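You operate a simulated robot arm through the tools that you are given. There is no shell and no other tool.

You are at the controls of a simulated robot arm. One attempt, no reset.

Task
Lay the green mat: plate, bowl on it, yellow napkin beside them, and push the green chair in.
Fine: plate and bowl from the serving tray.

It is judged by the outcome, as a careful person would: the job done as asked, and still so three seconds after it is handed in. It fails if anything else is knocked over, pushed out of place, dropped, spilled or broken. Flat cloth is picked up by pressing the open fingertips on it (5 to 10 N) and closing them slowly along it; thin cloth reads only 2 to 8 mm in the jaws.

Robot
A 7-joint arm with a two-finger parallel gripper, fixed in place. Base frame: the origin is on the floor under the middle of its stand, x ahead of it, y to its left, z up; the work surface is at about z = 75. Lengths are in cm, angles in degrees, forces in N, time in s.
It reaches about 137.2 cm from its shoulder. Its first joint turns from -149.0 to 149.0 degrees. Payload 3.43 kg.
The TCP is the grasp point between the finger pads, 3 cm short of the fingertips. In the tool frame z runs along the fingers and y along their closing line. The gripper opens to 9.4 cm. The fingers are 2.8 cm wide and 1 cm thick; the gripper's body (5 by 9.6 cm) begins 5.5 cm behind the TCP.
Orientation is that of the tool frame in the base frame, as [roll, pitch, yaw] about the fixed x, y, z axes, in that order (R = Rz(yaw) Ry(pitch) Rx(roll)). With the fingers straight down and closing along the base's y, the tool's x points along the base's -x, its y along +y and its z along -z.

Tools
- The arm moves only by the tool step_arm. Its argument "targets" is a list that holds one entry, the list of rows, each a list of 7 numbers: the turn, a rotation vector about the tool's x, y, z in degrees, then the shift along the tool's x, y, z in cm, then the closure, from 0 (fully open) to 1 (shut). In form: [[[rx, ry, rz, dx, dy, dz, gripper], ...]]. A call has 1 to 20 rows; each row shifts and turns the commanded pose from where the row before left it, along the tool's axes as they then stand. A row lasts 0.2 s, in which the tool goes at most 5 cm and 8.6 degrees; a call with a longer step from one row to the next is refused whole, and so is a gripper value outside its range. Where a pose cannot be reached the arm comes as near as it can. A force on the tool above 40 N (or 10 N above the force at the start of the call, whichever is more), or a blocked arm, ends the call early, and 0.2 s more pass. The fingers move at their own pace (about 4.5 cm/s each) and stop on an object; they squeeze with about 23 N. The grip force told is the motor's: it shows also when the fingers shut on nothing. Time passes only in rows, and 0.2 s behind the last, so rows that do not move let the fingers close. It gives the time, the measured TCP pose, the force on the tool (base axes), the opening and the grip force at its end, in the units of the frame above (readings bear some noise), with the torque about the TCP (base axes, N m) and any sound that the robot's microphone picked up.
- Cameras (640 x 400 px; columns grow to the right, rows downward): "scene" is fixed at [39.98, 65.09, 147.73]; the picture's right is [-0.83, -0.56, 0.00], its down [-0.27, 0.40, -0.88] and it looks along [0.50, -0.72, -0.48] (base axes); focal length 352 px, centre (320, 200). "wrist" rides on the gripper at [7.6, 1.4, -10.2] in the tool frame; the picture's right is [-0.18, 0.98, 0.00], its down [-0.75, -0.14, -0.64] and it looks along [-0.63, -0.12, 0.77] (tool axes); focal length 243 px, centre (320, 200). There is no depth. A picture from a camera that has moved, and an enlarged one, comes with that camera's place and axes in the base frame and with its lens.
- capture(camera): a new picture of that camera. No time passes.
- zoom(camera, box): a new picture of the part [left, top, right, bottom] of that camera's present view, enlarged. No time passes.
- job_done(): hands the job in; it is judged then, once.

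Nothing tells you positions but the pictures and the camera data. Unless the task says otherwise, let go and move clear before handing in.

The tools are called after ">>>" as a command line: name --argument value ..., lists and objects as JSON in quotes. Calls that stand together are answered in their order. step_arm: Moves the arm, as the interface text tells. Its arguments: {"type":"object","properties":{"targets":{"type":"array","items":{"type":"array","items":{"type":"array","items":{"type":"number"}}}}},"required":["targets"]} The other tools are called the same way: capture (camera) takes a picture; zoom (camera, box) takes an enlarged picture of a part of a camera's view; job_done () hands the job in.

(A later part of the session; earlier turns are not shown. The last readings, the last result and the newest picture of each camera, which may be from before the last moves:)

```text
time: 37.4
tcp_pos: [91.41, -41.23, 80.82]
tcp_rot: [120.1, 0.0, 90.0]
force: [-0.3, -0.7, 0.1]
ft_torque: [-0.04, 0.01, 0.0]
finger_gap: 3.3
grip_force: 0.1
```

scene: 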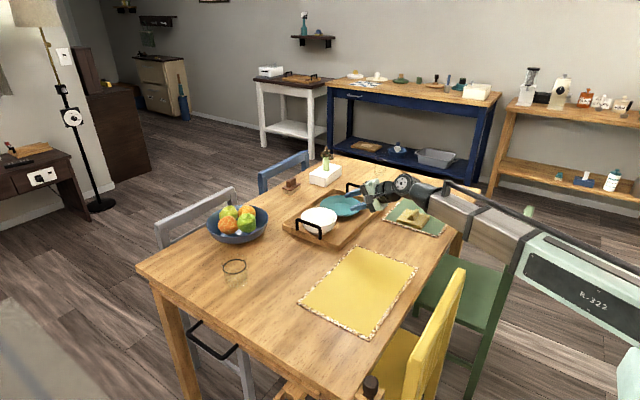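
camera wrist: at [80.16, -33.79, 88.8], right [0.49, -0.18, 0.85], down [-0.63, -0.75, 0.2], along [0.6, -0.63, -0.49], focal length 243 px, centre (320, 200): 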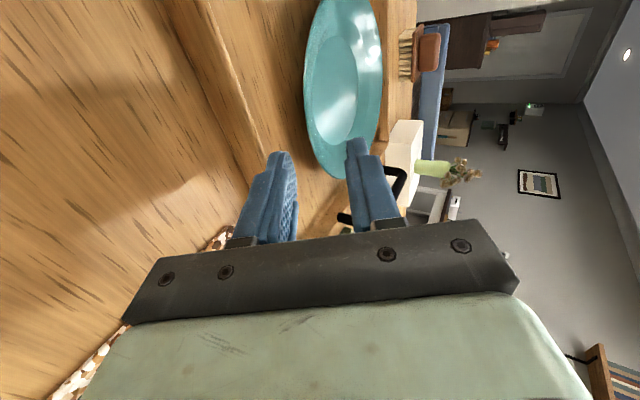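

>>> step_arm --targets '[[[0, 0, 0, 0, 0, 0.8, 0.65], [0, 0, 0, 0, 0, 0.8, 0.65], [0, 0, 0, 0, 0, 0.5, 0.65], [0, 0, 0, 0, 0, 0, 0.65]]]'

>>> step_arm --targets '[[[0, 0, 0, 0, 0.26, -0.15, 0.65], [0, 0, 0, 0, 0.26, -0.15, 0.65], [0, 0, 0, 0, 0, 0, 0.65]]]'

>>> zoom --camera "scene" --box '[336, 188, 396, 226]'

>>> zoom --camera "wrist" --box '[220, 40, 420, 240]'

```text
time: 38.4
tcp_pos: [93.41, -41.21, 79.6]
tcp_rot: [119.9, 0.0, 90.1]
force: [-0.2, -0.1, -0.4]
ft_torque: [0.01, 0.03, 0.01]
finger_gap: 3.29
grip_force: 0.1
```

```text
time: 39.2
tcp_pos: [93.12, -41.32, 80.37]
tcp_rot: [120.0, 0.0, 90.0]
force: [0.1, -0.3, 0.1]
ft_torque: [0.0, 0.02, -0.01]
finger_gap: 3.3
grip_force: 0.1
```

```text
10.53 times, centred on (366, 207) of scene
camera zoom: at [39.98, 65.09, 147.73], right [-0.83, -0.56, 0.0], down [-0.27, 0.4, -0.88], along [0.5, -0.72, -0.48], focal length 3704 px, centre (-164, 126)
```

zoom: 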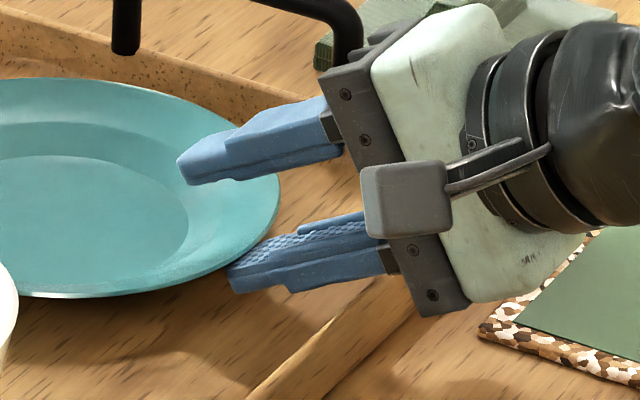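

```text
2.00 times, centred on (320, 140) of wrist
camera zoom: at [85.06, -33.68, 86.62], right [0.49, -0.18, 0.85], down [-0.63, -0.75, 0.2], along [0.6, -0.63, -0.49], focal length 485 px, centre (320, 320)
```

zoom: 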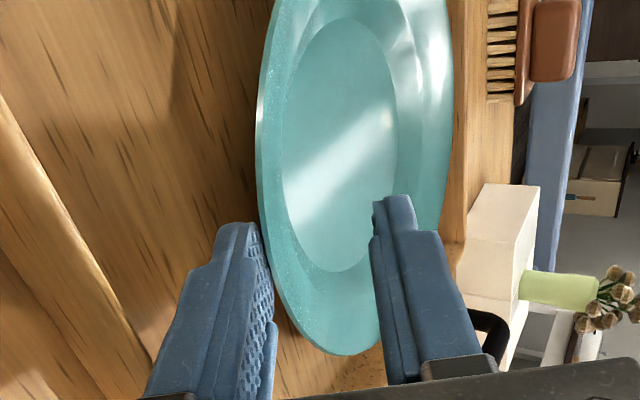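

The finger is under the rim edge without touching anything. I'll advance another 1.2 cm along the fingers.

>>> step_arm --targets '[[[0, 0, 0, 0, 0, 0.4, 0.65], [0, 0, 0, 0, 0, 0.4, 0.65], [0, 0, 0, 0, 0, 0.3, 0.65], [0, 0, 0, 0, 0, 0, 0.65]]]'

>>> zoom --camera "scene" --box '[336, 188, 396, 226]'

>>> zoom --camera "wrist" --box '[220, 40, 420, 240]'

```text
time: 40.2
tcp_pos: [94.22, -41.24, 79.78]
tcp_rot: [120.0, 0.0, 89.9]
force: [-0.6, -0.1, -0.4]
ft_torque: [-0.04, 0.01, 0.02]
finger_gap: 3.3
grip_force: 0.1
```

```text
10.53 times, centred on (366, 207) of scene
camera zoom: at [39.98, 65.09, 147.73], right [-0.83, -0.56, 0.0], down [-0.27, 0.4, -0.88], along [0.5, -0.72, -0.48], focal length 3704 px, centre (-164, 126)
```

zoom: 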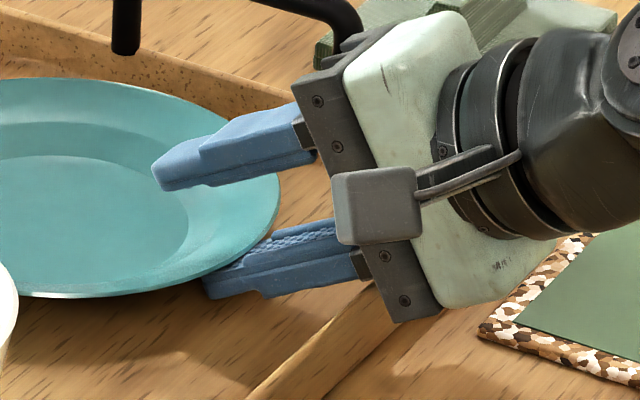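

```text
2.00 times, centred on (320, 140) of wrist
camera zoom: at [86.1, -33.66, 86.04], right [0.49, -0.18, 0.85], down [-0.63, -0.75, 0.2], along [0.6, -0.63, -0.49], focal length 485 px, centre (320, 320)
```

zoom: 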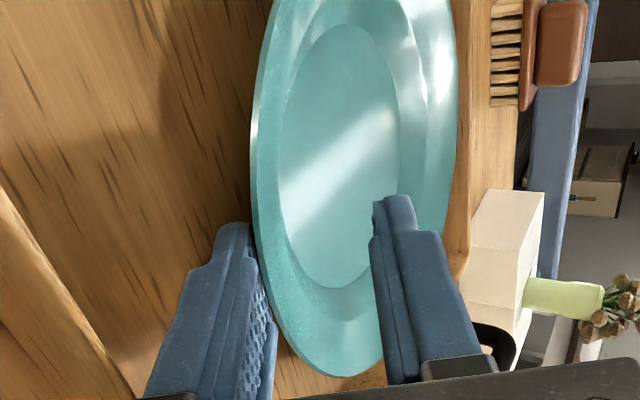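

The lower finger is now clearly under the rim. I'll close the fingers gradually while shifting the tool down, so the lower finger stays put and the upper finger comes down onto the rim.

>>> step_arm --targets '[[[0, 0, 0, 0, -0.1, 0, 0.69], [0, 0, 0, 0, -0.17, 0, 0.73], [0, 0, 0, 0, -0.17, 0, 0.77], [0, 0, 0, 0, -0.17, 0, 0.81], [0, 0, 0, 0, 0, 0, 0.81]]]'

>>> zoom --camera "scene" --box '[336, 188, 396, 226]'

>>> zoom --camera "wrist" --box '[220, 40, 420, 240]'

```text
time: 41.4
tcp_pos: [93.88, -41.35, 79.13]
tcp_rot: [120.1, 0.0, 90.0]
force: [-0.1, 0.9, -0.3]
ft_torque: [0.01, -0.03, -0.03]
finger_gap: 1.76
grip_force: 0.0
```

```text
10.53 times, centred on (366, 207) of scene
camera zoom: at [39.98, 65.09, 147.73], right [-0.83, -0.56, 0.0], down [-0.27, 0.4, -0.88], along [0.5, -0.72, -0.48], focal length 3704 px, centre (-164, 126)
```

zoom: 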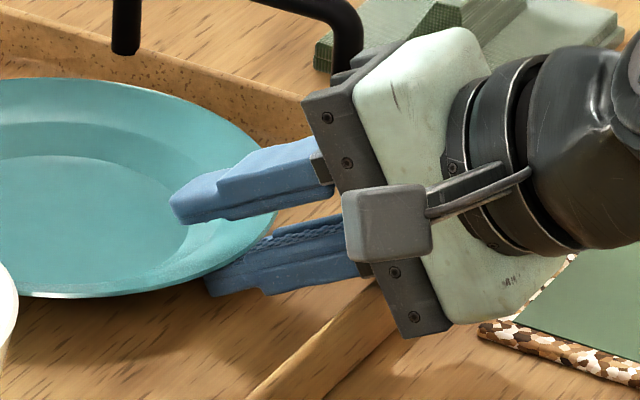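

```text
2.00 times, centred on (320, 140) of wrist
camera zoom: at [85.72, -33.77, 85.45], right [0.49, -0.18, 0.85], down [-0.63, -0.75, 0.2], along [0.6, -0.63, -0.49], focal length 485 px, centre (320, 320)
```

zoom: 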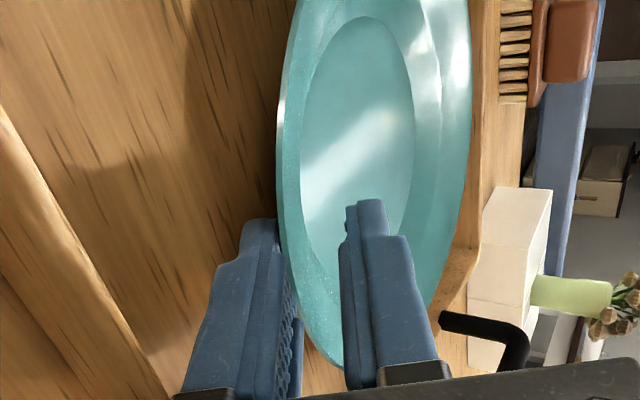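

>>> step_arm --targets '[[[0, 0, 0, 0, -0.12, 0, 0.85], [0, 0, 0, 0, -0.12, 0, 0.89], [0, 0, 0, 0, -0.08, 0, 0.93], [0, 0, 0, 0, 0, 0, 0.97], [0, 0, 0, 0, 0, 0, 1], [0, 0, 0, 0, 0, 0, 1], [0, 0, 0, 0, 0, 0, 1]]]'

>>> zoom --camera "scene" --box '[336, 188, 396, 226]'

>>> zoom --camera "wrist" --box '[220, 40, 420, 240]'

```text
time: 43.0
tcp_pos: [93.69, -41.44, 79.07]
tcp_rot: [119.9, 0.0, 89.9]
force: [4.0, -1.2, 11.2]
ft_torque: [-0.28, -0.51, 0.07]
finger_gap: 0.35
grip_force: 22.9
```

```text
10.53 times, centred on (366, 207) of scene
camera zoom: at [39.98, 65.09, 147.73], right [-0.83, -0.56, 0.0], down [-0.27, 0.4, -0.88], along [0.5, -0.72, -0.48], focal length 3704 px, centre (-164, 126)
```

zoom: 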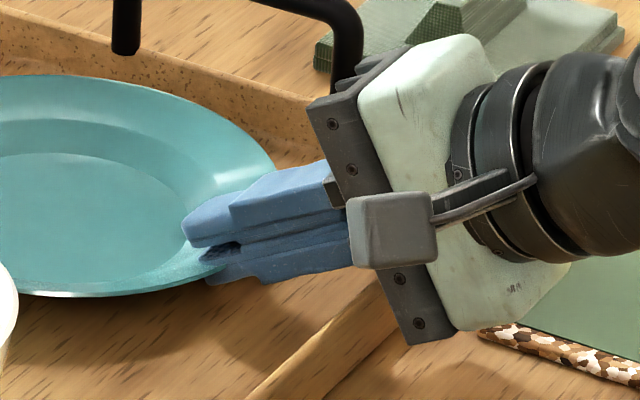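

```text
2.00 times, centred on (320, 140) of wrist
camera zoom: at [85.51, -33.75, 85.27], right [0.49, -0.18, 0.85], down [-0.63, -0.75, 0.2], along [0.6, -0.63, -0.48], focal length 485 px, centre (320, 320)
```

zoom: 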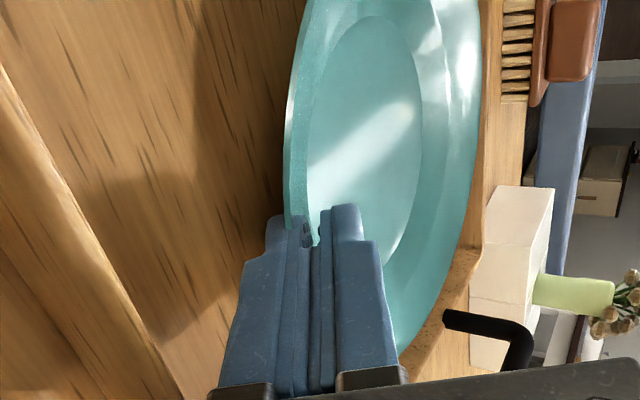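

The rim is gripped with a 0.35 cm gap at 23 N. I'll lift slowly and watch how the plate behaves.

>>> step_arm --targets '[[[0, 0, 0, 0, 0.26, -0.15, 1], [0, 0, 0, 0, 0.43, -0.25, 1], [0, 0, 0, 0, 0.43, -0.25, 1], [0, 0, 0, 0, 0, 0, 1]]]'

>>> zoom --camera "scene" --box '[300, 170, 400, 234]'

>>> zoom --camera "wrist" --box '[220, 0, 460, 240]'

```text
time: 44.0
tcp_pos: [93.57, -41.43, 80.12]
tcp_rot: [120.0, 0.0, 90.0]
force: [0.5, -1.1, -2.3]
ft_torque: [0.01, 0.23, -0.01]
finger_gap: 0.35
grip_force: 22.6
```

```text
6.25 times, centred on (350, 202) of scene
camera zoom: at [39.98, 65.09, 147.73], right [-0.83, -0.56, 0.0], down [-0.27, 0.4, -0.88], along [0.5, -0.72, -0.48], focal length 2199 px, centre (132, 188)
```

zoom: 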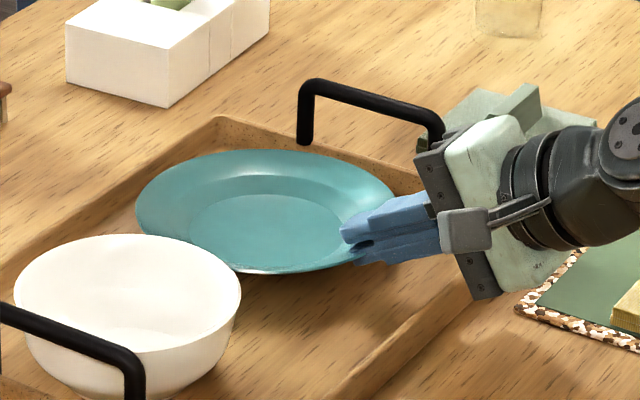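

```text
1.67 times, centred on (340, 120) of wrist
camera zoom: at [85.48, -33.75, 86.46], right [0.49, -0.18, 0.85], down [-0.63, -0.75, 0.2], along [0.6, -0.63, -0.49], focal length 404 px, centre (287, 333)
```

zoom: 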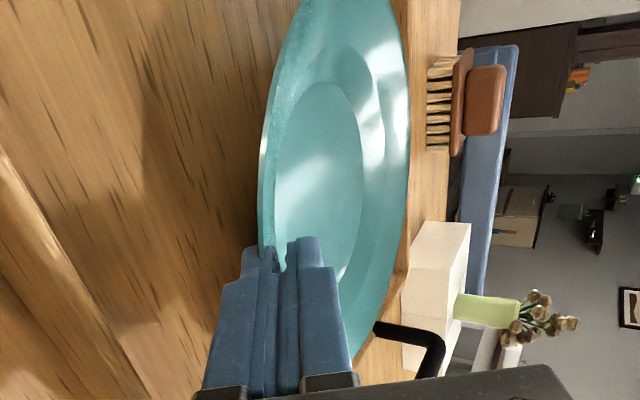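

The plate has come off the tray level and securely (it weighs about 0.23 kg). I'll raise it slowly well above everything.

>>> step_arm --targets '[[[0, 0, 0, 0, 0.6, -0.35, 1], [0, 0, 0, 0, 0.87, -0.5, 1], [0, 0, 0, 0, 1.3, -0.75, 1], [0, 0, 0, 0, 1.73, -1.0, 1], [0, 0, 0, 0, 1.73, -1.0, 1], [0, 0, 0, 0, 1.73, -1.0, 1], [0, 0, 0, 0, 1.73, -1.0, 1], [0, 0, 0, 0, 1.3, -0.75, 1], [0, 0, 0, 0, 0.6, -0.35, 1], [0, 0, 0, 0, 0, 0, 1]]]'

>>> capture --camera "scene"

>>> capture --camera "wrist"

```text
time: 46.2
tcp_pos: [93.85, -41.47, 93.57]
tcp_rot: [120.1, 0.1, 90.0]
force: [1.0, 0.3, -3.4]
ft_torque: [0.01, 0.26, 0.01]
finger_gap: 0.37
grip_force: 23.0
```

```text
taken
```

scene: 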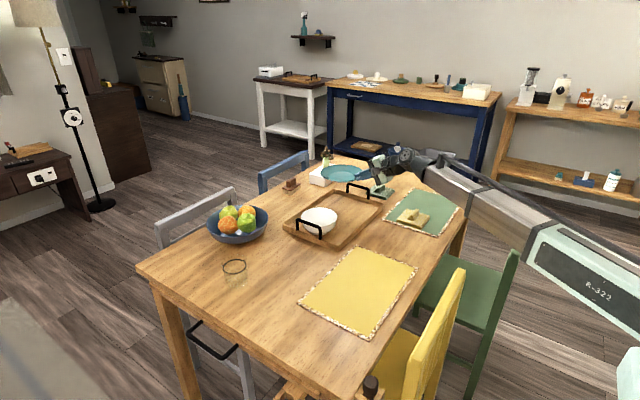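

```text
taken
camera wrist: at [85.69, -33.76, 99.85], right [0.49, -0.18, 0.85], down [-0.63, -0.75, 0.2], along [0.6, -0.63, -0.49], focal length 243 px, centre (320, 200)
```

wrist: 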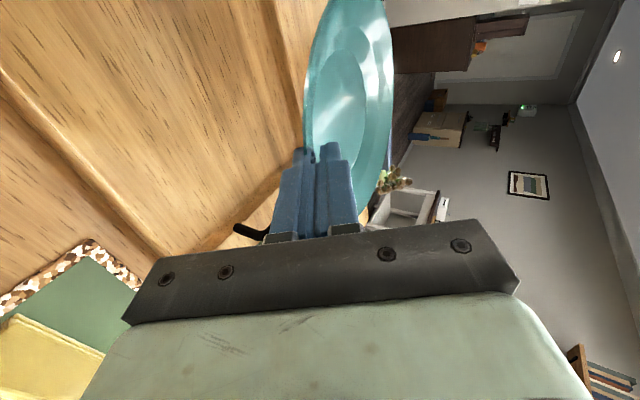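

The plate is held steadily. I'll zoom in to measure its tilt and centre relative to the gripper.

>>> zoom --camera "scene" --box '[310, 140, 410, 204]'

>>> zoom --camera "wrist" --box '[260, 0, 430, 200]'

```text
6.25 times, centred on (360, 172) of scene
camera zoom: at [39.98, 65.09, 147.73], right [-0.83, -0.56, 0.0], down [-0.27, 0.4, -0.88], along [0.5, -0.72, -0.48], focal length 2199 px, centre (70, 375)
```

zoom: 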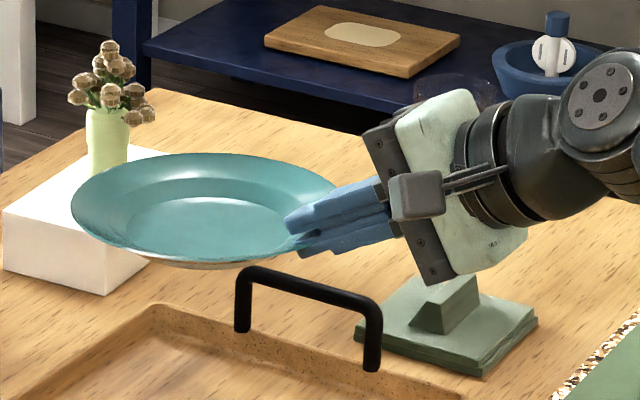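

```text
2.00 times, centred on (345, 100) of wrist
camera zoom: at [85.69, -33.76, 99.85], right [0.49, -0.18, 0.85], down [-0.63, -0.75, 0.2], along [0.6, -0.63, -0.49], focal length 485 px, centre (270, 400)
```

zoom: 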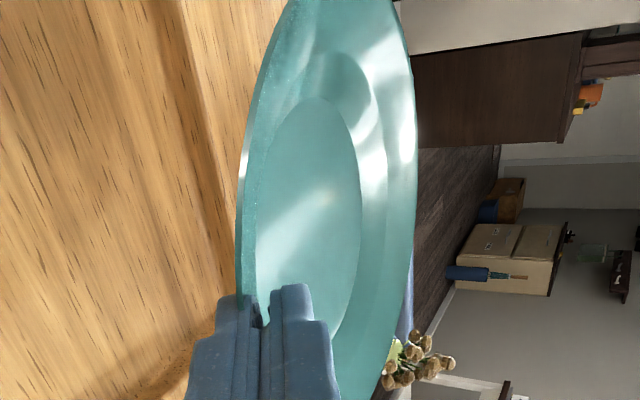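

The plate hangs nearly level, centred about 9.1 cm ahead of the TCP. I'll carry it smoothly to above its spot on the mat.

>>> step_arm --targets '[[[0, 0, 0, -0.63, -0.37, -0.65, 1], [0, 0, 0, -1.26, -0.75, -1.29, 1], [0, 0, 0, -1.573, -0.932, -1.613, 1], [0, 0, 0, -1.573, -0.932, -1.613, 1], [0, 0, 0, -1.573, -0.932, -1.613, 1], [0, 0, 0, -1.573, -0.932, -1.613, 1], [0, 0, 0, -1.573, -0.932, -1.613, 1], [0, 0, 0, -1.573, -0.932, -1.613, 1], [0, 0, 0, -1.573, -0.932, -1.613, 1], [0, 0, 0, -1.573, -0.932, -1.613, 1], [0, 0, 0, -1.573, -0.932, -1.613, 1], [0, 0, 0, -1.573, -0.932, -1.613, 1], [0, 0, 0, -1.573, -0.932, -1.613, 1], [0, 0, 0, -1.573, -0.932, -1.613, 1], [0, 0, 0, -1.573, -0.932, -1.613, 1], [0, 0, 0, -0.94, -0.56, -0.97, 1], [0, 0, 0, -0.32, -0.19, -0.32, 1], [0, 0, 0, 0, 0, 0, 1]]]'

>>> capture --camera "scene"

>>> capture --camera "wrist"

```text
time: 50.0
tcp_pos: [65.87, -64.98, 93.75]
tcp_rot: [120.0, 0.0, 89.9]
force: [0.0, -0.4, -2.9]
ft_torque: [0.02, 0.26, 0.0]
finger_gap: 0.35
grip_force: 22.5
```

```text
taken
```

scene: 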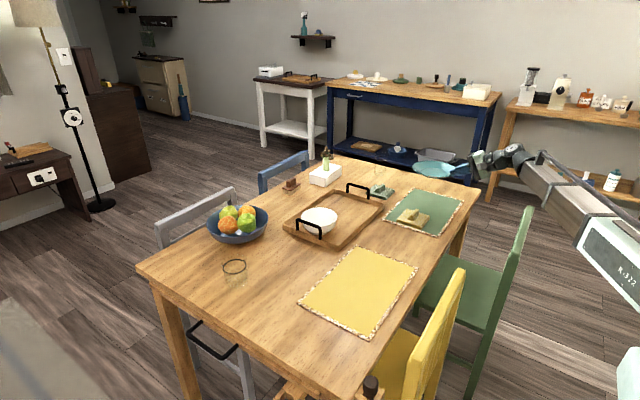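

```text
taken
camera wrist: at [57.72, -57.32, 100.0], right [0.49, -0.18, 0.85], down [-0.63, -0.75, 0.2], along [0.6, -0.63, -0.49], focal length 243 px, centre (320, 200)
```

wrist: 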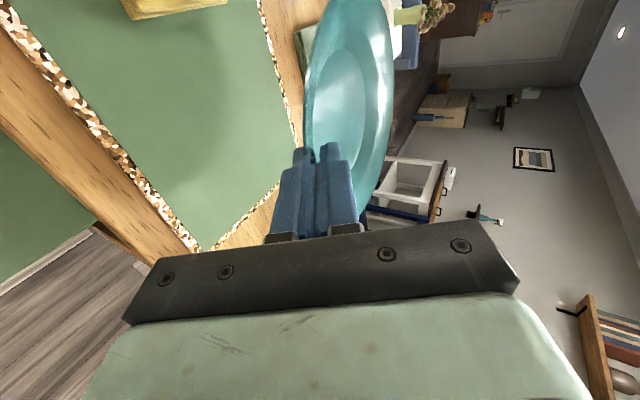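

>>> zoom --camera "scene" --box '[380, 130, 640, 300]'

```text
2.35 times, centred on (510, 215) of scene
camera zoom: at [39.98, 65.09, 147.73], right [-0.83, -0.56, 0.0], down [-0.27, 0.4, -0.88], along [0.5, -0.72, -0.48], focal length 828 px, centre (-127, 165)
```

zoom: 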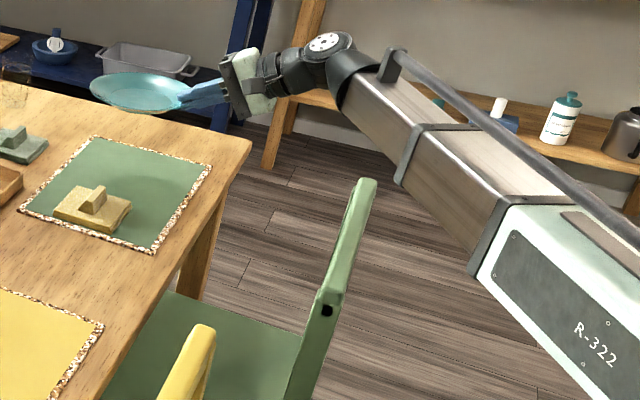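

The arm passes above the chair back, whose top is at about z 77.5. I'll lower the plate in two stages and check clearance in between.

>>> step_arm --targets '[[[0, 0, 0, 0, -0.6, 0.35, 1], [0, 0, 0, 0, -1.3, 0.75, 1], [0, 0, 0, 0, -1.73, 1.0, 1], [0, 0, 0, 0, -1.73, 1.0, 1], [0, 0, 0, 0, -1.3, 0.75, 1], [0, 0, 0, 0, -0.6, 0.35, 1], [0, 0, 0, 0, 0, 0, 1]]]'

>>> zoom --camera "scene" --box '[380, 130, 640, 300]'

```text
time: 51.6
tcp_pos: [65.85, -64.94, 85.23]
tcp_rot: [120.0, 0.0, 90.1]
force: [-0.5, -0.1, -2.8]
ft_torque: [0.02, 0.23, -0.01]
finger_gap: 0.34
grip_force: 22.8
```

```text
2.35 times, centred on (510, 215) of scene
camera zoom: at [39.98, 65.09, 147.73], right [-0.83, -0.56, 0.0], down [-0.27, 0.4, -0.88], along [0.5, -0.72, -0.48], focal length 828 px, centre (-127, 165)
```

zoom: 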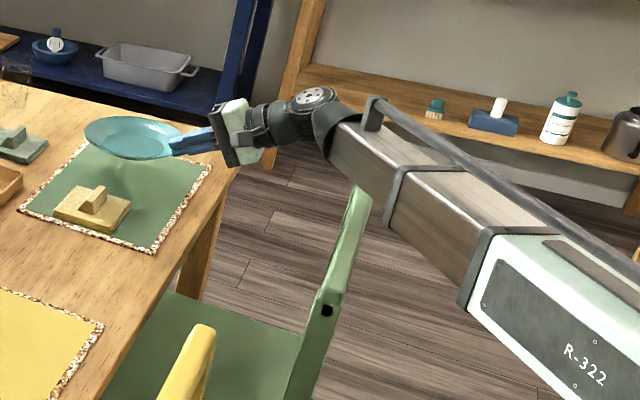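

>>> step_arm --targets '[[[0, 0, 0, 0, -0.6, 0.35, 1], [0, 0, 0, 0, -1.3, 0.75, 1], [0, 0, 0, 0, -1.1, 0.64, 1], [0, 0, 0, 0, -0.6, 0.35, 1], [0, 0, 0, 0, 0, 0, 1]]]'

>>> zoom --camera "scene" --box '[380, 170, 500, 246]'

>>> capture --camera "wrist"

>>> zoom --camera "scene" --box '[440, 150, 640, 280]'

```text
time: 52.8
tcp_pos: [65.79, -64.98, 81.17]
tcp_rot: [120.0, 0.0, 90.0]
force: [0.2, 0.4, -3.3]
ft_torque: [0.0, 0.23, -0.02]
finger_gap: 0.36
grip_force: 23.3
```

```text
5.26 times, centred on (440, 208) of scene
camera zoom: at [39.98, 65.09, 147.73], right [-0.83, -0.56, 0.0], down [-0.27, 0.4, -0.88], along [0.5, -0.72, -0.48], focal length 1852 px, centre (-312, 158)
```

zoom: 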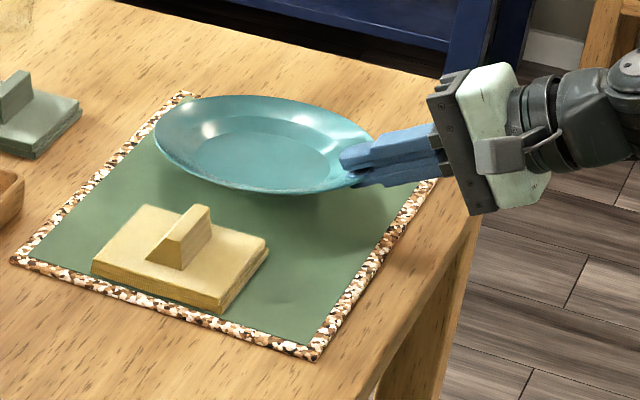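

```text
taken
camera wrist: at [57.65, -57.29, 87.35], right [0.49, -0.18, 0.85], down [-0.63, -0.75, 0.2], along [0.6, -0.63, -0.49], focal length 243 px, centre (320, 200)
```

wrist: 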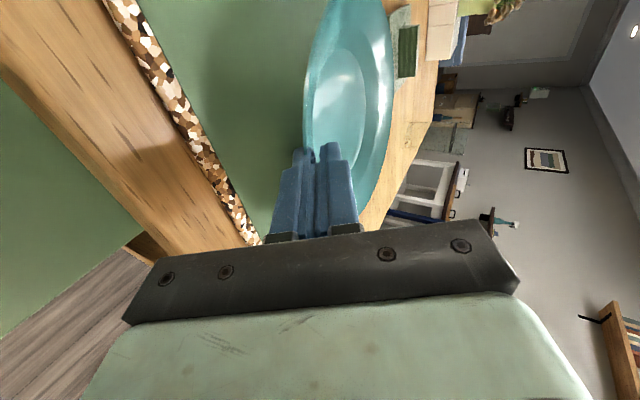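

```text
3.08 times, centred on (540, 215) of scene
camera zoom: at [39.98, 65.09, 147.73], right [-0.83, -0.56, 0.0], down [-0.27, 0.4, -0.88], along [0.5, -0.72, -0.48], focal length 1083 px, centre (-357, 154)
```

zoom: 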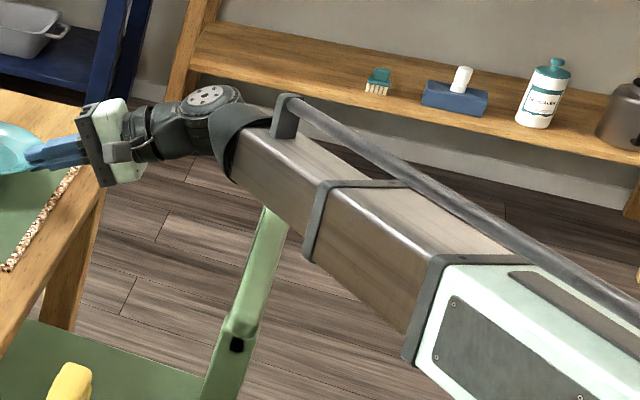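

The plate centre is over about (74.6, -65), and the forearm clears the chair. I'll lower it gently until it touches the mat.

>>> step_arm --targets '[[[0, 0, 0, 0, -0.35, 0.2, 1], [0, 0, 0, 0, -0.35, 0.2, 1], [0, 0, 0, 0, -0.26, 0.15, 1], [0, 0, 0, 0, -0.17, 0.1, 1], [0, 0, 0, 0, 0, 0, 1]]]'

>>> zoom --camera "scene" --box '[390, 174, 480, 232]'

```text
time: 54.0
tcp_pos: [65.91, -64.87, 79.74]
tcp_rot: [120.0, 0.0, 90.0]
force: [-0.2, -0.6, -3.4]
ft_torque: [0.02, 0.26, 0.04]
finger_gap: 0.36
grip_force: 23.3
```

```text
6.90 times, centred on (435, 203) of scene
camera zoom: at [39.98, 65.09, 147.73], right [-0.83, -0.56, 0.0], down [-0.27, 0.4, -0.88], along [0.5, -0.72, -0.48], focal length 2427 px, centre (-473, 179)
```

zoom: 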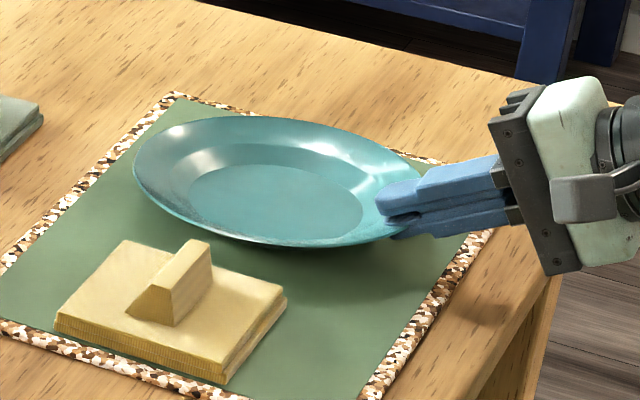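

>>> step_arm --targets '[[[0, 0, 0, 0, -0.17, 0.1, 1], [0, 0, 0, 0, -0.17, 0.1, 1], [0, 0, 0, 0, 0, 0, 1]]]'

```text
time: 54.8
tcp_pos: [65.68, -64.92, 79.42]
tcp_rot: [120.0, 0.0, 89.9]
force: [-1.7, 0.2, -3.6]
ft_torque: [-0.01, 0.27, 0.04]
finger_gap: 0.36
grip_force: 23.4
```

>>> step_arm --targets '[[[0, 0, 0, 0, -0.13, 0.075, 1], [0, 0, 0, 0, -0.13, 0.075, 1], [0, 0, 0, 0, 0, 0, 1]]]'

```text
time: 55.6
tcp_pos: [65.88, -64.77, 79.11]
tcp_rot: [120.0, 0.0, 90.0]
force: [0.1, -0.4, -1.6]
ft_torque: [-0.06, 0.15, -0.06]
finger_gap: 0.36
grip_force: 22.7
```

>>> step_arm --targets '[[[0, 0, 0, 0, -0.13, 0.075, 1], [0, 0, 0, 0, 0, 0, 1]]]'

>>> zoom --camera "wrist" --box '[240, 0, 440, 220]'

>>> zoom --camera "scene" --box '[390, 174, 480, 232]'

```text
time: 56.2
tcp_pos: [65.78, -64.91, 78.94]
tcp_rot: [120.0, 0.0, 90.0]
force: [-1.4, 0.5, 0.9]
ft_torque: [-0.19, -0.05, -0.07]
finger_gap: 0.36
grip_force: 22.4
```

```text
1.82 times, centred on (340, 110) of wrist
camera zoom: at [57.67, -57.25, 85.19], right [0.49, -0.18, 0.85], down [-0.63, -0.75, 0.2], along [0.6, -0.63, -0.49], focal length 441 px, centre (284, 364)
```

zoom: 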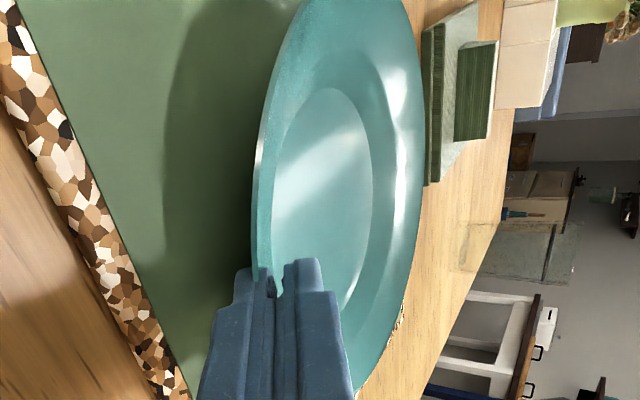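

```text
6.90 times, centred on (435, 203) of scene
camera zoom: at [39.98, 65.09, 147.73], right [-0.83, -0.56, 0.0], down [-0.27, 0.4, -0.88], along [0.5, -0.72, -0.48], focal length 2427 px, centre (-473, 179)
```

zoom: 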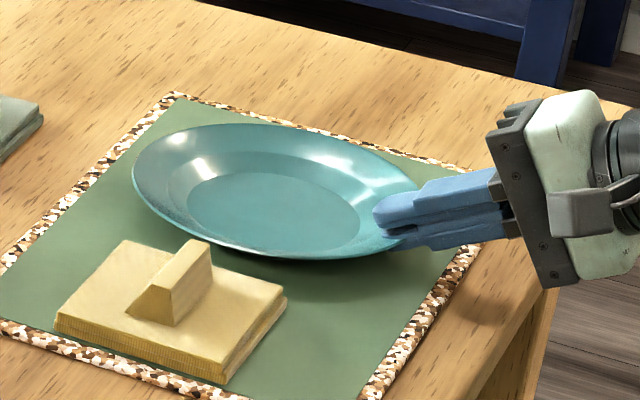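

>>> step_arm --targets '[[[0, 0, 0, 0, -0.13, 0.075, 1], [0, 0, 0, 0, 0, 0, 1]]]'

```text
time: 56.8
tcp_pos: [65.84, -64.82, 78.73]
tcp_rot: [120.0, 0.0, 89.9]
force: [0.1, 0.1, 4.3]
ft_torque: [-0.35, -0.18, -0.05]
finger_gap: 0.36
grip_force: 23.3
```

The plate's foot rests on the mat. I'll open the fingers just enough to free the rim.

>>> step_arm --targets '[[[0, 0, 0, 0, 0, 0, 0.95], [0, 0, 0, 0, 0, 0, 0.92], [0, 0, 0, 0, 0, 0, 0.9], [0, 0, 0, 0, 0, 0, 0.88], [0, 0, 0, 0, 0, 0, 0.87], [0, 0, 0, 0, 0, 0, 0.87]]]'

>>> zoom --camera "wrist" --box '[240, 0, 440, 220]'

>>> zoom --camera "scene" --box '[390, 174, 480, 232]'

```text
time: 58.2
tcp_pos: [65.72, -64.96, 78.74]
tcp_rot: [120.0, 0.0, 90.0]
force: [-0.4, 0.0, -0.9]
ft_torque: [-0.03, 0.02, -0.01]
finger_gap: 1.21
grip_force: 0.1
```

```text
1.82 times, centred on (340, 110) of wrist
camera zoom: at [57.66, -57.24, 85.1], right [0.49, -0.18, 0.85], down [-0.63, -0.75, 0.2], along [0.6, -0.63, -0.49], focal length 441 px, centre (284, 364)
```

zoom: 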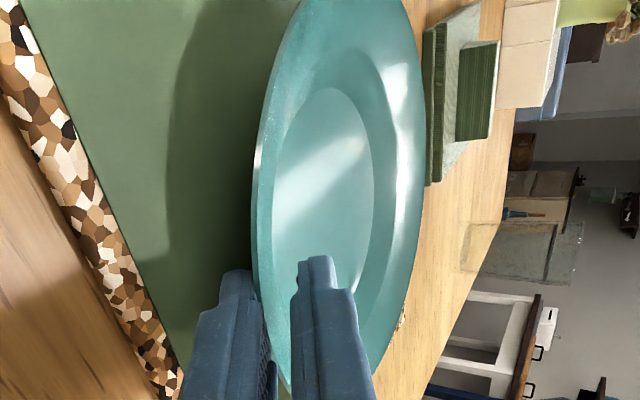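

```text
6.90 times, centred on (435, 203) of scene
camera zoom: at [39.98, 65.09, 147.73], right [-0.83, -0.56, 0.0], down [-0.27, 0.4, -0.88], along [0.5, -0.72, -0.48], focal length 2427 px, centre (-473, 179)
```

zoom: 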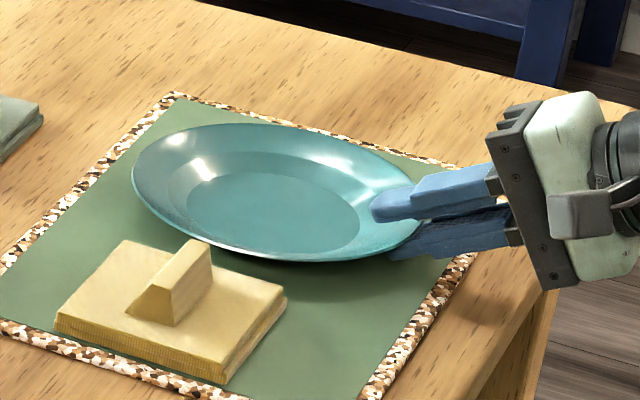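

The rim is free in the gap. I'll withdraw straight back along the fingers, then rise.

>>> step_arm --targets '[[[0, 0, 0, 0, 0, -0.5, 0.87], [0, 0, 0, 0, 0, -1, 0.87], [0, 0, 0, 0, 0, -1.5, 0.87], [0, 0, 0, 0, 0, -2, 0.87], [0, 0, 0, 0, 0.9, -1.2, 0.87], [0, 0, 0, 0, 2.6, -1.5, 0.87], [0, 0, 0, 0, 3.46, -2, 0.87], [0, 0, 0, 0, 3.46, -2, 0.87], [0, 0, 0, 0, 3.46, -2, 0.87], [0, 0, 0, 0, 0, 0, 0.87]]]'

>>> capture --camera "scene"

>>> zoom --camera "scene" --box '[370, 170, 490, 246]'

```text
time: 60.4
tcp_pos: [60.65, -64.83, 97.64]
tcp_rot: [120.0, 0.1, 90.0]
force: [-0.4, -0.1, 0.1]
ft_torque: [-0.01, 0.0, 0.02]
finger_gap: 1.23
grip_force: 0.0
```

```text
taken
```

scene: 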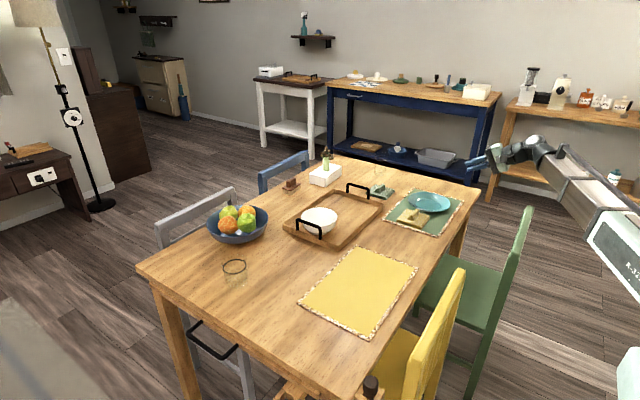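

```text
5.26 times, centred on (430, 208) of scene
camera zoom: at [39.98, 65.09, 147.73], right [-0.83, -0.56, 0.0], down [-0.27, 0.4, -0.88], along [0.5, -0.72, -0.48], focal length 1852 px, centre (-259, 158)
```

zoom: 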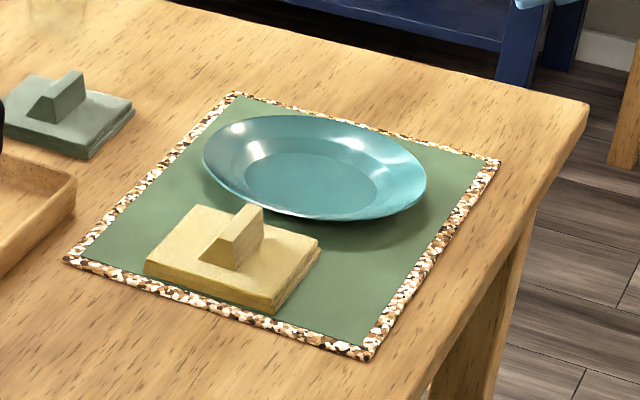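

The plate sits flat on the mat at about (74.6, -65) with the napkin beside it. Next is the bowl: I'll re-tilt the gripper to 30° from vertical and move near the bowl's near side.

>>> step_arm --targets '[[[7.5, 0, 0, 0, 0, 0, 0.6], [7.5, 0, 0, 0, 0, 0, 0.6], [7.5, 0, 0, 0, 0, 0, 0.6], [7.5, 0, 0, 0, 0, 0, 0.6], [0, 0, 0, 3.59, 1.92, 1.11, 0.6], [0, 0, 0, 3.59, 1.92, 1.11, 0.6], [0, 0, 0, 3.59, 1.92, 1.11, 0.6], [0, 0, 0, 3.59, 1.92, 1.11, 0.6], [0, 0, 0, 3.59, 1.92, 1.11, 0.6], [0, 0, 0, 3.59, 1.92, 1.11, 0.6], [0, 0, 0, 3.59, 1.92, 1.11, 0.6], [0, 0, 0, 3.59, 1.92, 1.11, 0.6], [0, 0, 0, 3.59, 1.92, 1.11, 0.6], [0, 0, 0, 3.59, 1.92, 1.11, 0.6], [0, 0, 0, 3.59, 1.92, 1.11, 0.6], [0, 0, 0, 0, 0, 0, 0.6]]]'

>>> capture --camera "wrist"

>>> zoom --camera "scene" --box '[280, 180, 380, 254]'

```text
time: 63.8
tcp_pos: [85.27, -25.39, 97.74]
tcp_rot: [150.0, 0.0, 89.8]
force: [-1.3, 0.5, 0.3]
ft_torque: [0.0, 0.0, -0.02]
finger_gap: 3.76
grip_force: 0.0
```

```text
taken
camera wrist: at [81.43, -17.69, 107.24], right [0.85, -0.18, 0.49], down [-0.44, -0.75, 0.49], along [0.28, -0.63, -0.72], focal length 243 px, centre (320, 200)
```

wrist: 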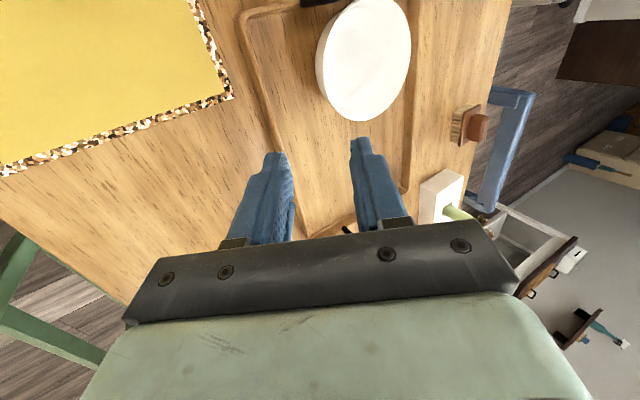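

```text
5.41 times, centred on (330, 217) of scene
camera zoom: at [39.98, 65.09, 147.73], right [-0.83, -0.56, 0.0], down [-0.27, 0.4, -0.88], along [0.5, -0.72, -0.48], focal length 1902 px, centre (266, 108)
```

zoom: 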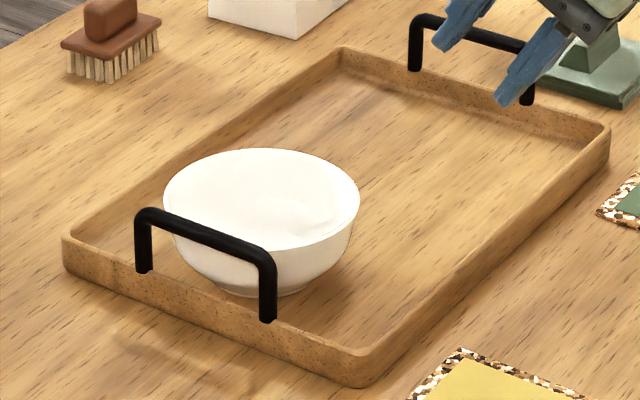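

>>> zoom --camera "wrist" --box '[260, 0, 460, 125]'

>>> zoom --camera "scene" --box '[290, 195, 350, 245]'

```text
3.20 times, centred on (360, 62) of wrist
camera zoom: at [81.43, -17.69, 107.24], right [0.85, -0.18, 0.49], down [-0.44, -0.75, 0.49], along [0.28, -0.63, -0.72], focal length 776 px, centre (192, 640)
```

zoom: 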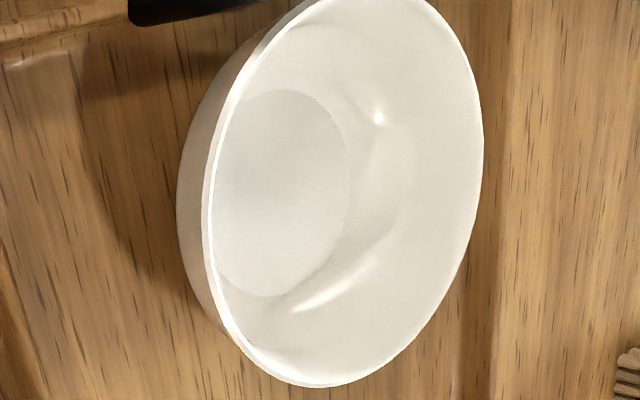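

```text
8.00 times, centred on (320, 220) of scene
camera zoom: at [39.98, 65.09, 147.73], right [-0.83, -0.56, 0.0], down [-0.27, 0.4, -0.88], along [0.5, -0.72, -0.48], focal length 2815 px, centre (320, 40)
```

zoom: 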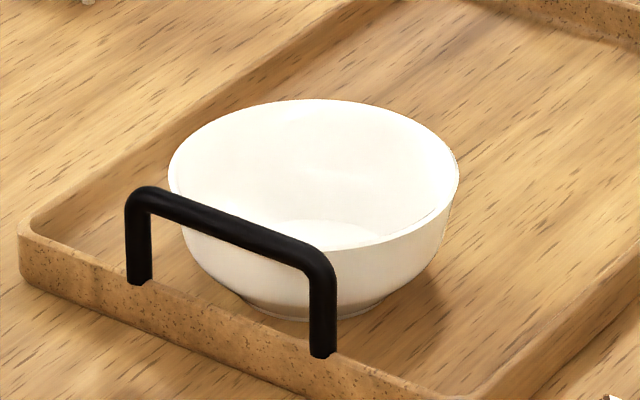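

The bowl's rim is at about z 81.5, centred near (101.8, -24.7), and nearly touching the tray's end handle. I'll set a 20° tilt and come down over the near side of the rim, with one finger inside and one outside.

>>> step_arm --targets '[[[5, 0, 0, 0, 0, 0, 0.6], [5, 0, 0, 0, 0, 0, 0.6], [0, 0, 0, 0.23, 1.23, 3.96, 0.6], [0, 0, 0, 0.23, 1.23, 3.96, 0.6], [0, 0, 0, 0.23, 1.23, 3.96, 0.6], [0, 0, 0, 0, 0, 0, 0.6]]]'

>>> capture --camera "wrist"

>>> zoom --camera "scene" --box '[280, 180, 380, 254]'

```text
time: 65.2
tcp_pos: [92.99, -24.82, 87.74]
tcp_rot: [160.0, 0.0, 90.0]
force: [0.1, 0.5, 0.4]
ft_torque: [-0.01, 0.01, 0.01]
finger_gap: 3.76
grip_force: 0.0
```

```text
taken
camera wrist: at [90.76, -17.2, 97.81], right [0.92, -0.18, 0.34], down [-0.35, -0.75, 0.56], along [0.15, -0.63, -0.76], focal length 243 px, centre (320, 200)
```

wrist: 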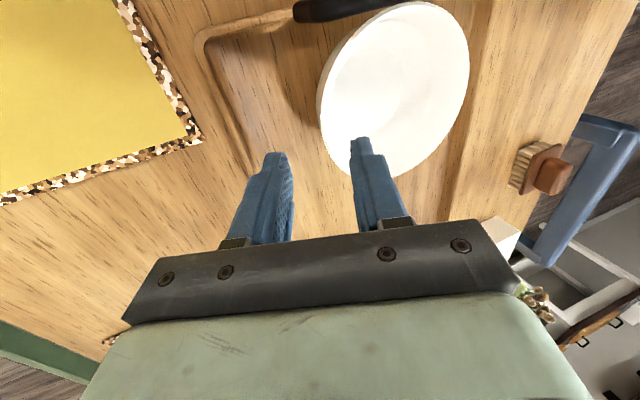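

```text
5.41 times, centred on (330, 217) of scene
camera zoom: at [39.98, 65.09, 147.73], right [-0.83, -0.56, 0.0], down [-0.27, 0.4, -0.88], along [0.5, -0.72, -0.48], focal length 1902 px, centre (266, 108)
```

zoom: 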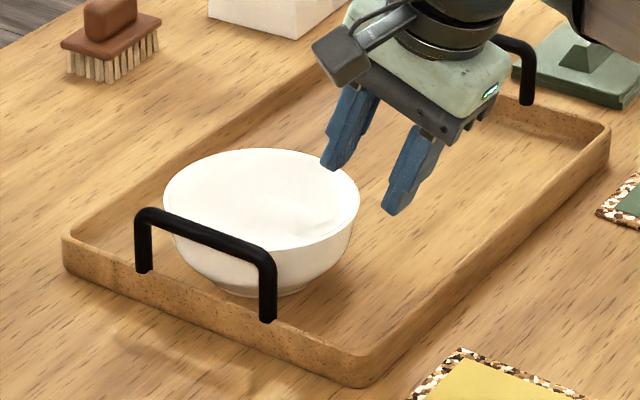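

>>> step_arm --targets '[[[0, 0, 0, 0, 0, 2, 0.6], [0, 0, 0, 0, 0, 1.5, 0.6], [0, 0, 0, 0, 0, 1, 0.6], [0, 0, 0, 0, 0, 0, 0.6]]]'

>>> zoom --camera "wrist" --box '[200, 0, 480, 240]'

>>> zoom --camera "scene" --box '[290, 190, 370, 250]'

```text
time: 66.2
tcp_pos: [94.33, -24.81, 83.36]
tcp_rot: [160.1, 0.1, 90.0]
force: [-0.1, 0.3, -0.4]
ft_torque: [0.03, 0.03, 0.03]
finger_gap: 3.78
grip_force: 0.0
```

```text
1.67 times, centred on (340, 120) of wrist
camera zoom: at [92.24, -17.23, 93.45], right [0.92, -0.18, 0.34], down [-0.35, -0.75, 0.56], along [0.15, -0.63, -0.76], focal length 404 px, centre (287, 333)
```

zoom: 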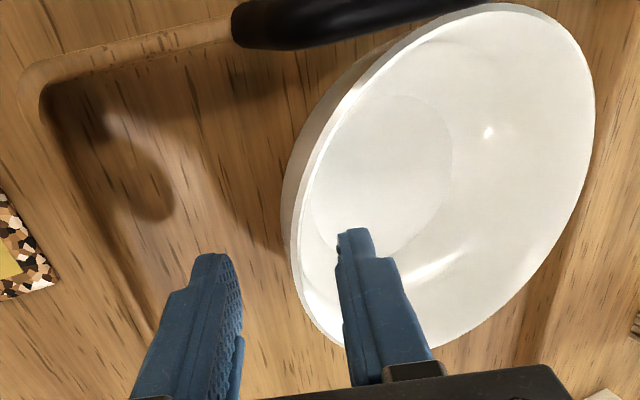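

```text
6.67 times, centred on (330, 220) of scene
camera zoom: at [39.98, 65.09, 147.73], right [-0.83, -0.56, 0.0], down [-0.27, 0.4, -0.88], along [0.5, -0.72, -0.48], focal length 2346 px, centre (253, 67)
```

zoom: 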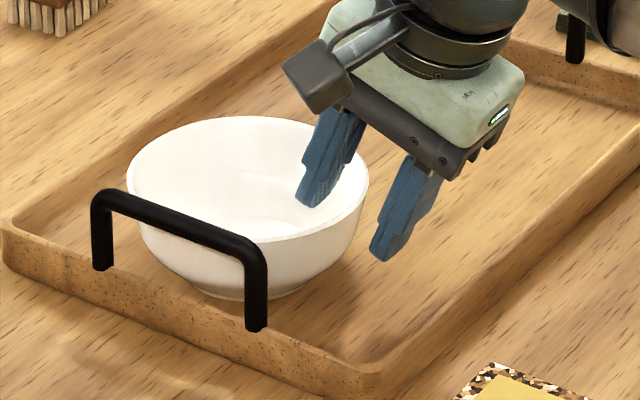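

>>> step_arm --targets '[[[0, 0, 0, 0, 0, 0.7, 0.6], [0, 0, 0, 0, 0.1, 0.6, 0.6], [0, 0, 0, 0, 0, 0, 0.6]]]'

>>> step_arm --targets '[[[0, 0, 0, 0, 0, 0, 0.7], [0, 0, 0, 0, 0, 0, 0.78], [0, 0, 0, 0, 0, 0, 0.84], [0, 0, 0, 0, 0, 0, 0.88], [0, 0, 0, 0, 0, 0, 0.92], [0, 0, 0, 0, 0, 0, 0.92]]]'

>>> zoom --camera "wrist" --box '[200, 0, 480, 240]'

```text
time: 67.0
tcp_pos: [94.88, -24.78, 82.22]
tcp_rot: [160.0, -0.1, 90.0]
force: [-0.5, -1.1, 0.4]
ft_torque: [-0.01, -0.01, -0.02]
finger_gap: 3.76
grip_force: 0.0
```

```text
time: 68.4
tcp_pos: [94.94, -24.74, 82.25]
tcp_rot: [159.9, -0.1, 89.9]
force: [0.7, -2.3, 5.2]
ft_torque: [0.14, -0.55, -0.26]
finger_gap: 1.15
grip_force: 22.5
```

```text
1.67 times, centred on (340, 120) of wrist
camera zoom: at [92.76, -17.13, 92.34], right [0.92, -0.19, 0.34], down [-0.35, -0.75, 0.55], along [0.15, -0.63, -0.76], focal length 404 px, centre (287, 333)
```

zoom: 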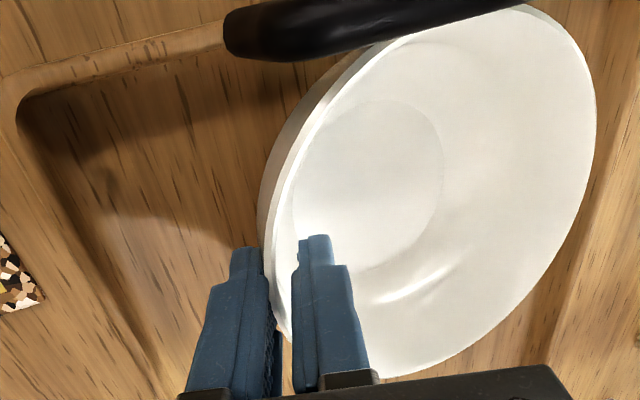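

The bowl wall is gripped. Its rim is right beside the tray handle, so before lifting I'll firm the grip and slide the bowl about 1.2 cm away from the handle along the tray.

>>> step_arm --targets '[[[0, 0, 0, 0, 0, 0, 1], [0, 0, 0, 0, 0, 0, 1], [0, 0, 0, -0.3, 0.03, -0.1, 1], [0, 0, 0, -0.3, 0, 0, 1], [0, 0, 0, -0.3, 0, 0, 1], [0, 0, 0, -0.3, 0, 0, 1], [0, 0, 0, 0, 0, 0, 1]]]'

>>> zoom --camera "wrist" --box '[200, 0, 480, 240]'

>>> zoom --camera "scene" --box '[290, 190, 370, 250]'

```text
time: 70.0
tcp_pos: [94.9, -25.99, 82.37]
tcp_rot: [160.0, 0.0, 90.0]
force: [-0.5, 2.2, 4.5]
ft_torque: [0.25, -0.55, 0.35]
finger_gap: 1.1
grip_force: 22.9
```

```text
1.67 times, centred on (340, 120) of wrist
camera zoom: at [92.74, -18.3, 92.42], right [0.92, -0.18, 0.34], down [-0.35, -0.75, 0.56], along [0.15, -0.63, -0.76], focal length 404 px, centre (287, 333)
```

zoom: 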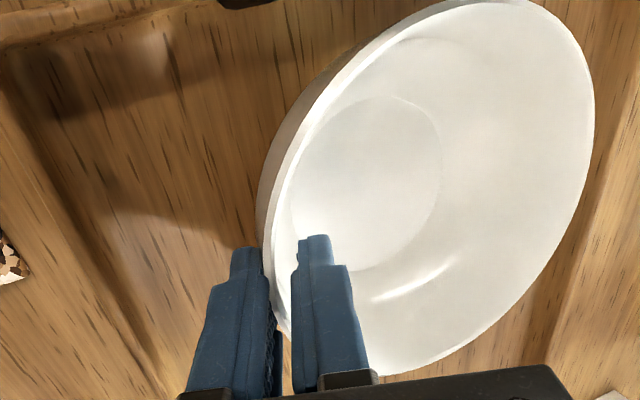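

```text
6.67 times, centred on (330, 220) of scene
camera zoom: at [39.98, 65.09, 147.73], right [-0.83, -0.56, 0.0], down [-0.27, 0.4, -0.88], along [0.5, -0.72, -0.48], focal length 2346 px, centre (253, 67)
```

zoom: 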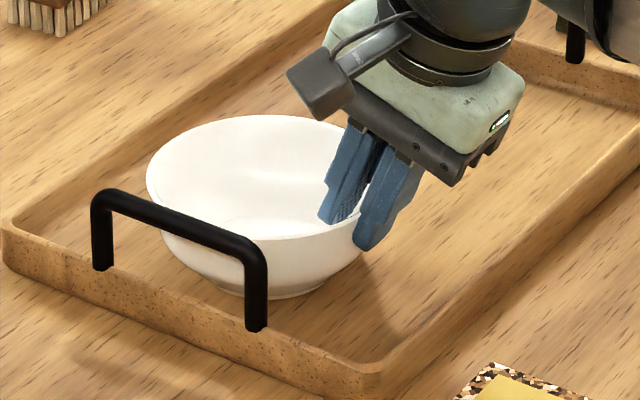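

The bowl moved cleanly away from the handle. I'll lift it slowly.

>>> step_arm --targets '[[[0, 0, 0, 0, 0.1, -0.28, 1], [0, 0, 0, 0, 0.17, -0.47, 1], [0, 0, 0, 0, 0.17, -0.47, 1], [0, 0, 0, 0, 0.17, -0.47, 1], [0, 0, 0, 0, 0, 0, 1]]]'

>>> zoom --camera "scene" --box '[290, 190, 370, 250]'

>>> zoom --camera "wrist" --box '[200, 0, 480, 240]'

```text
time: 71.2
tcp_pos: [94.93, -25.82, 84.15]
tcp_rot: [160.0, 0.0, 89.9]
force: [0.0, -0.2, -3.2]
ft_torque: [0.02, 0.19, 0.01]
finger_gap: 0.99
grip_force: 23.0
```

```text
6.67 times, centred on (330, 220) of scene
camera zoom: at [39.98, 65.09, 147.73], right [-0.83, -0.56, 0.0], down [-0.27, 0.4, -0.88], along [0.5, -0.72, -0.48], focal length 2346 px, centre (253, 67)
```

zoom: 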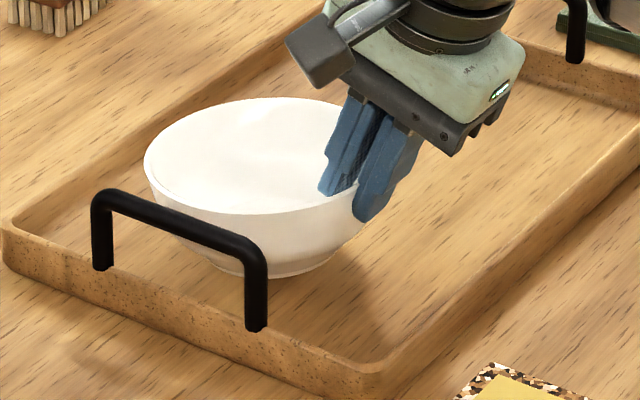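

```text
1.67 times, centred on (340, 120) of wrist
camera zoom: at [92.81, -18.26, 94.18], right [0.92, -0.18, 0.34], down [-0.35, -0.75, 0.56], along [0.15, -0.63, -0.76], focal length 404 px, centre (287, 333)
```

zoom: 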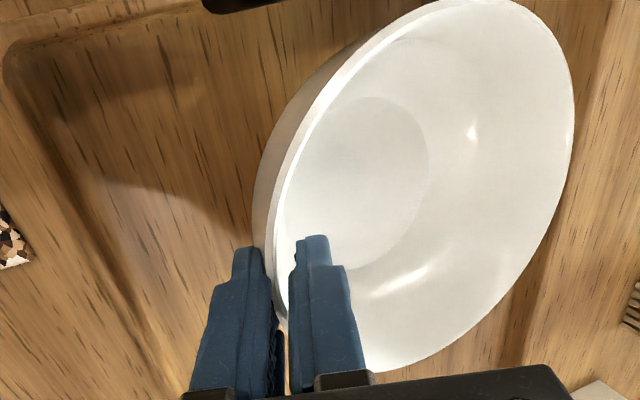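

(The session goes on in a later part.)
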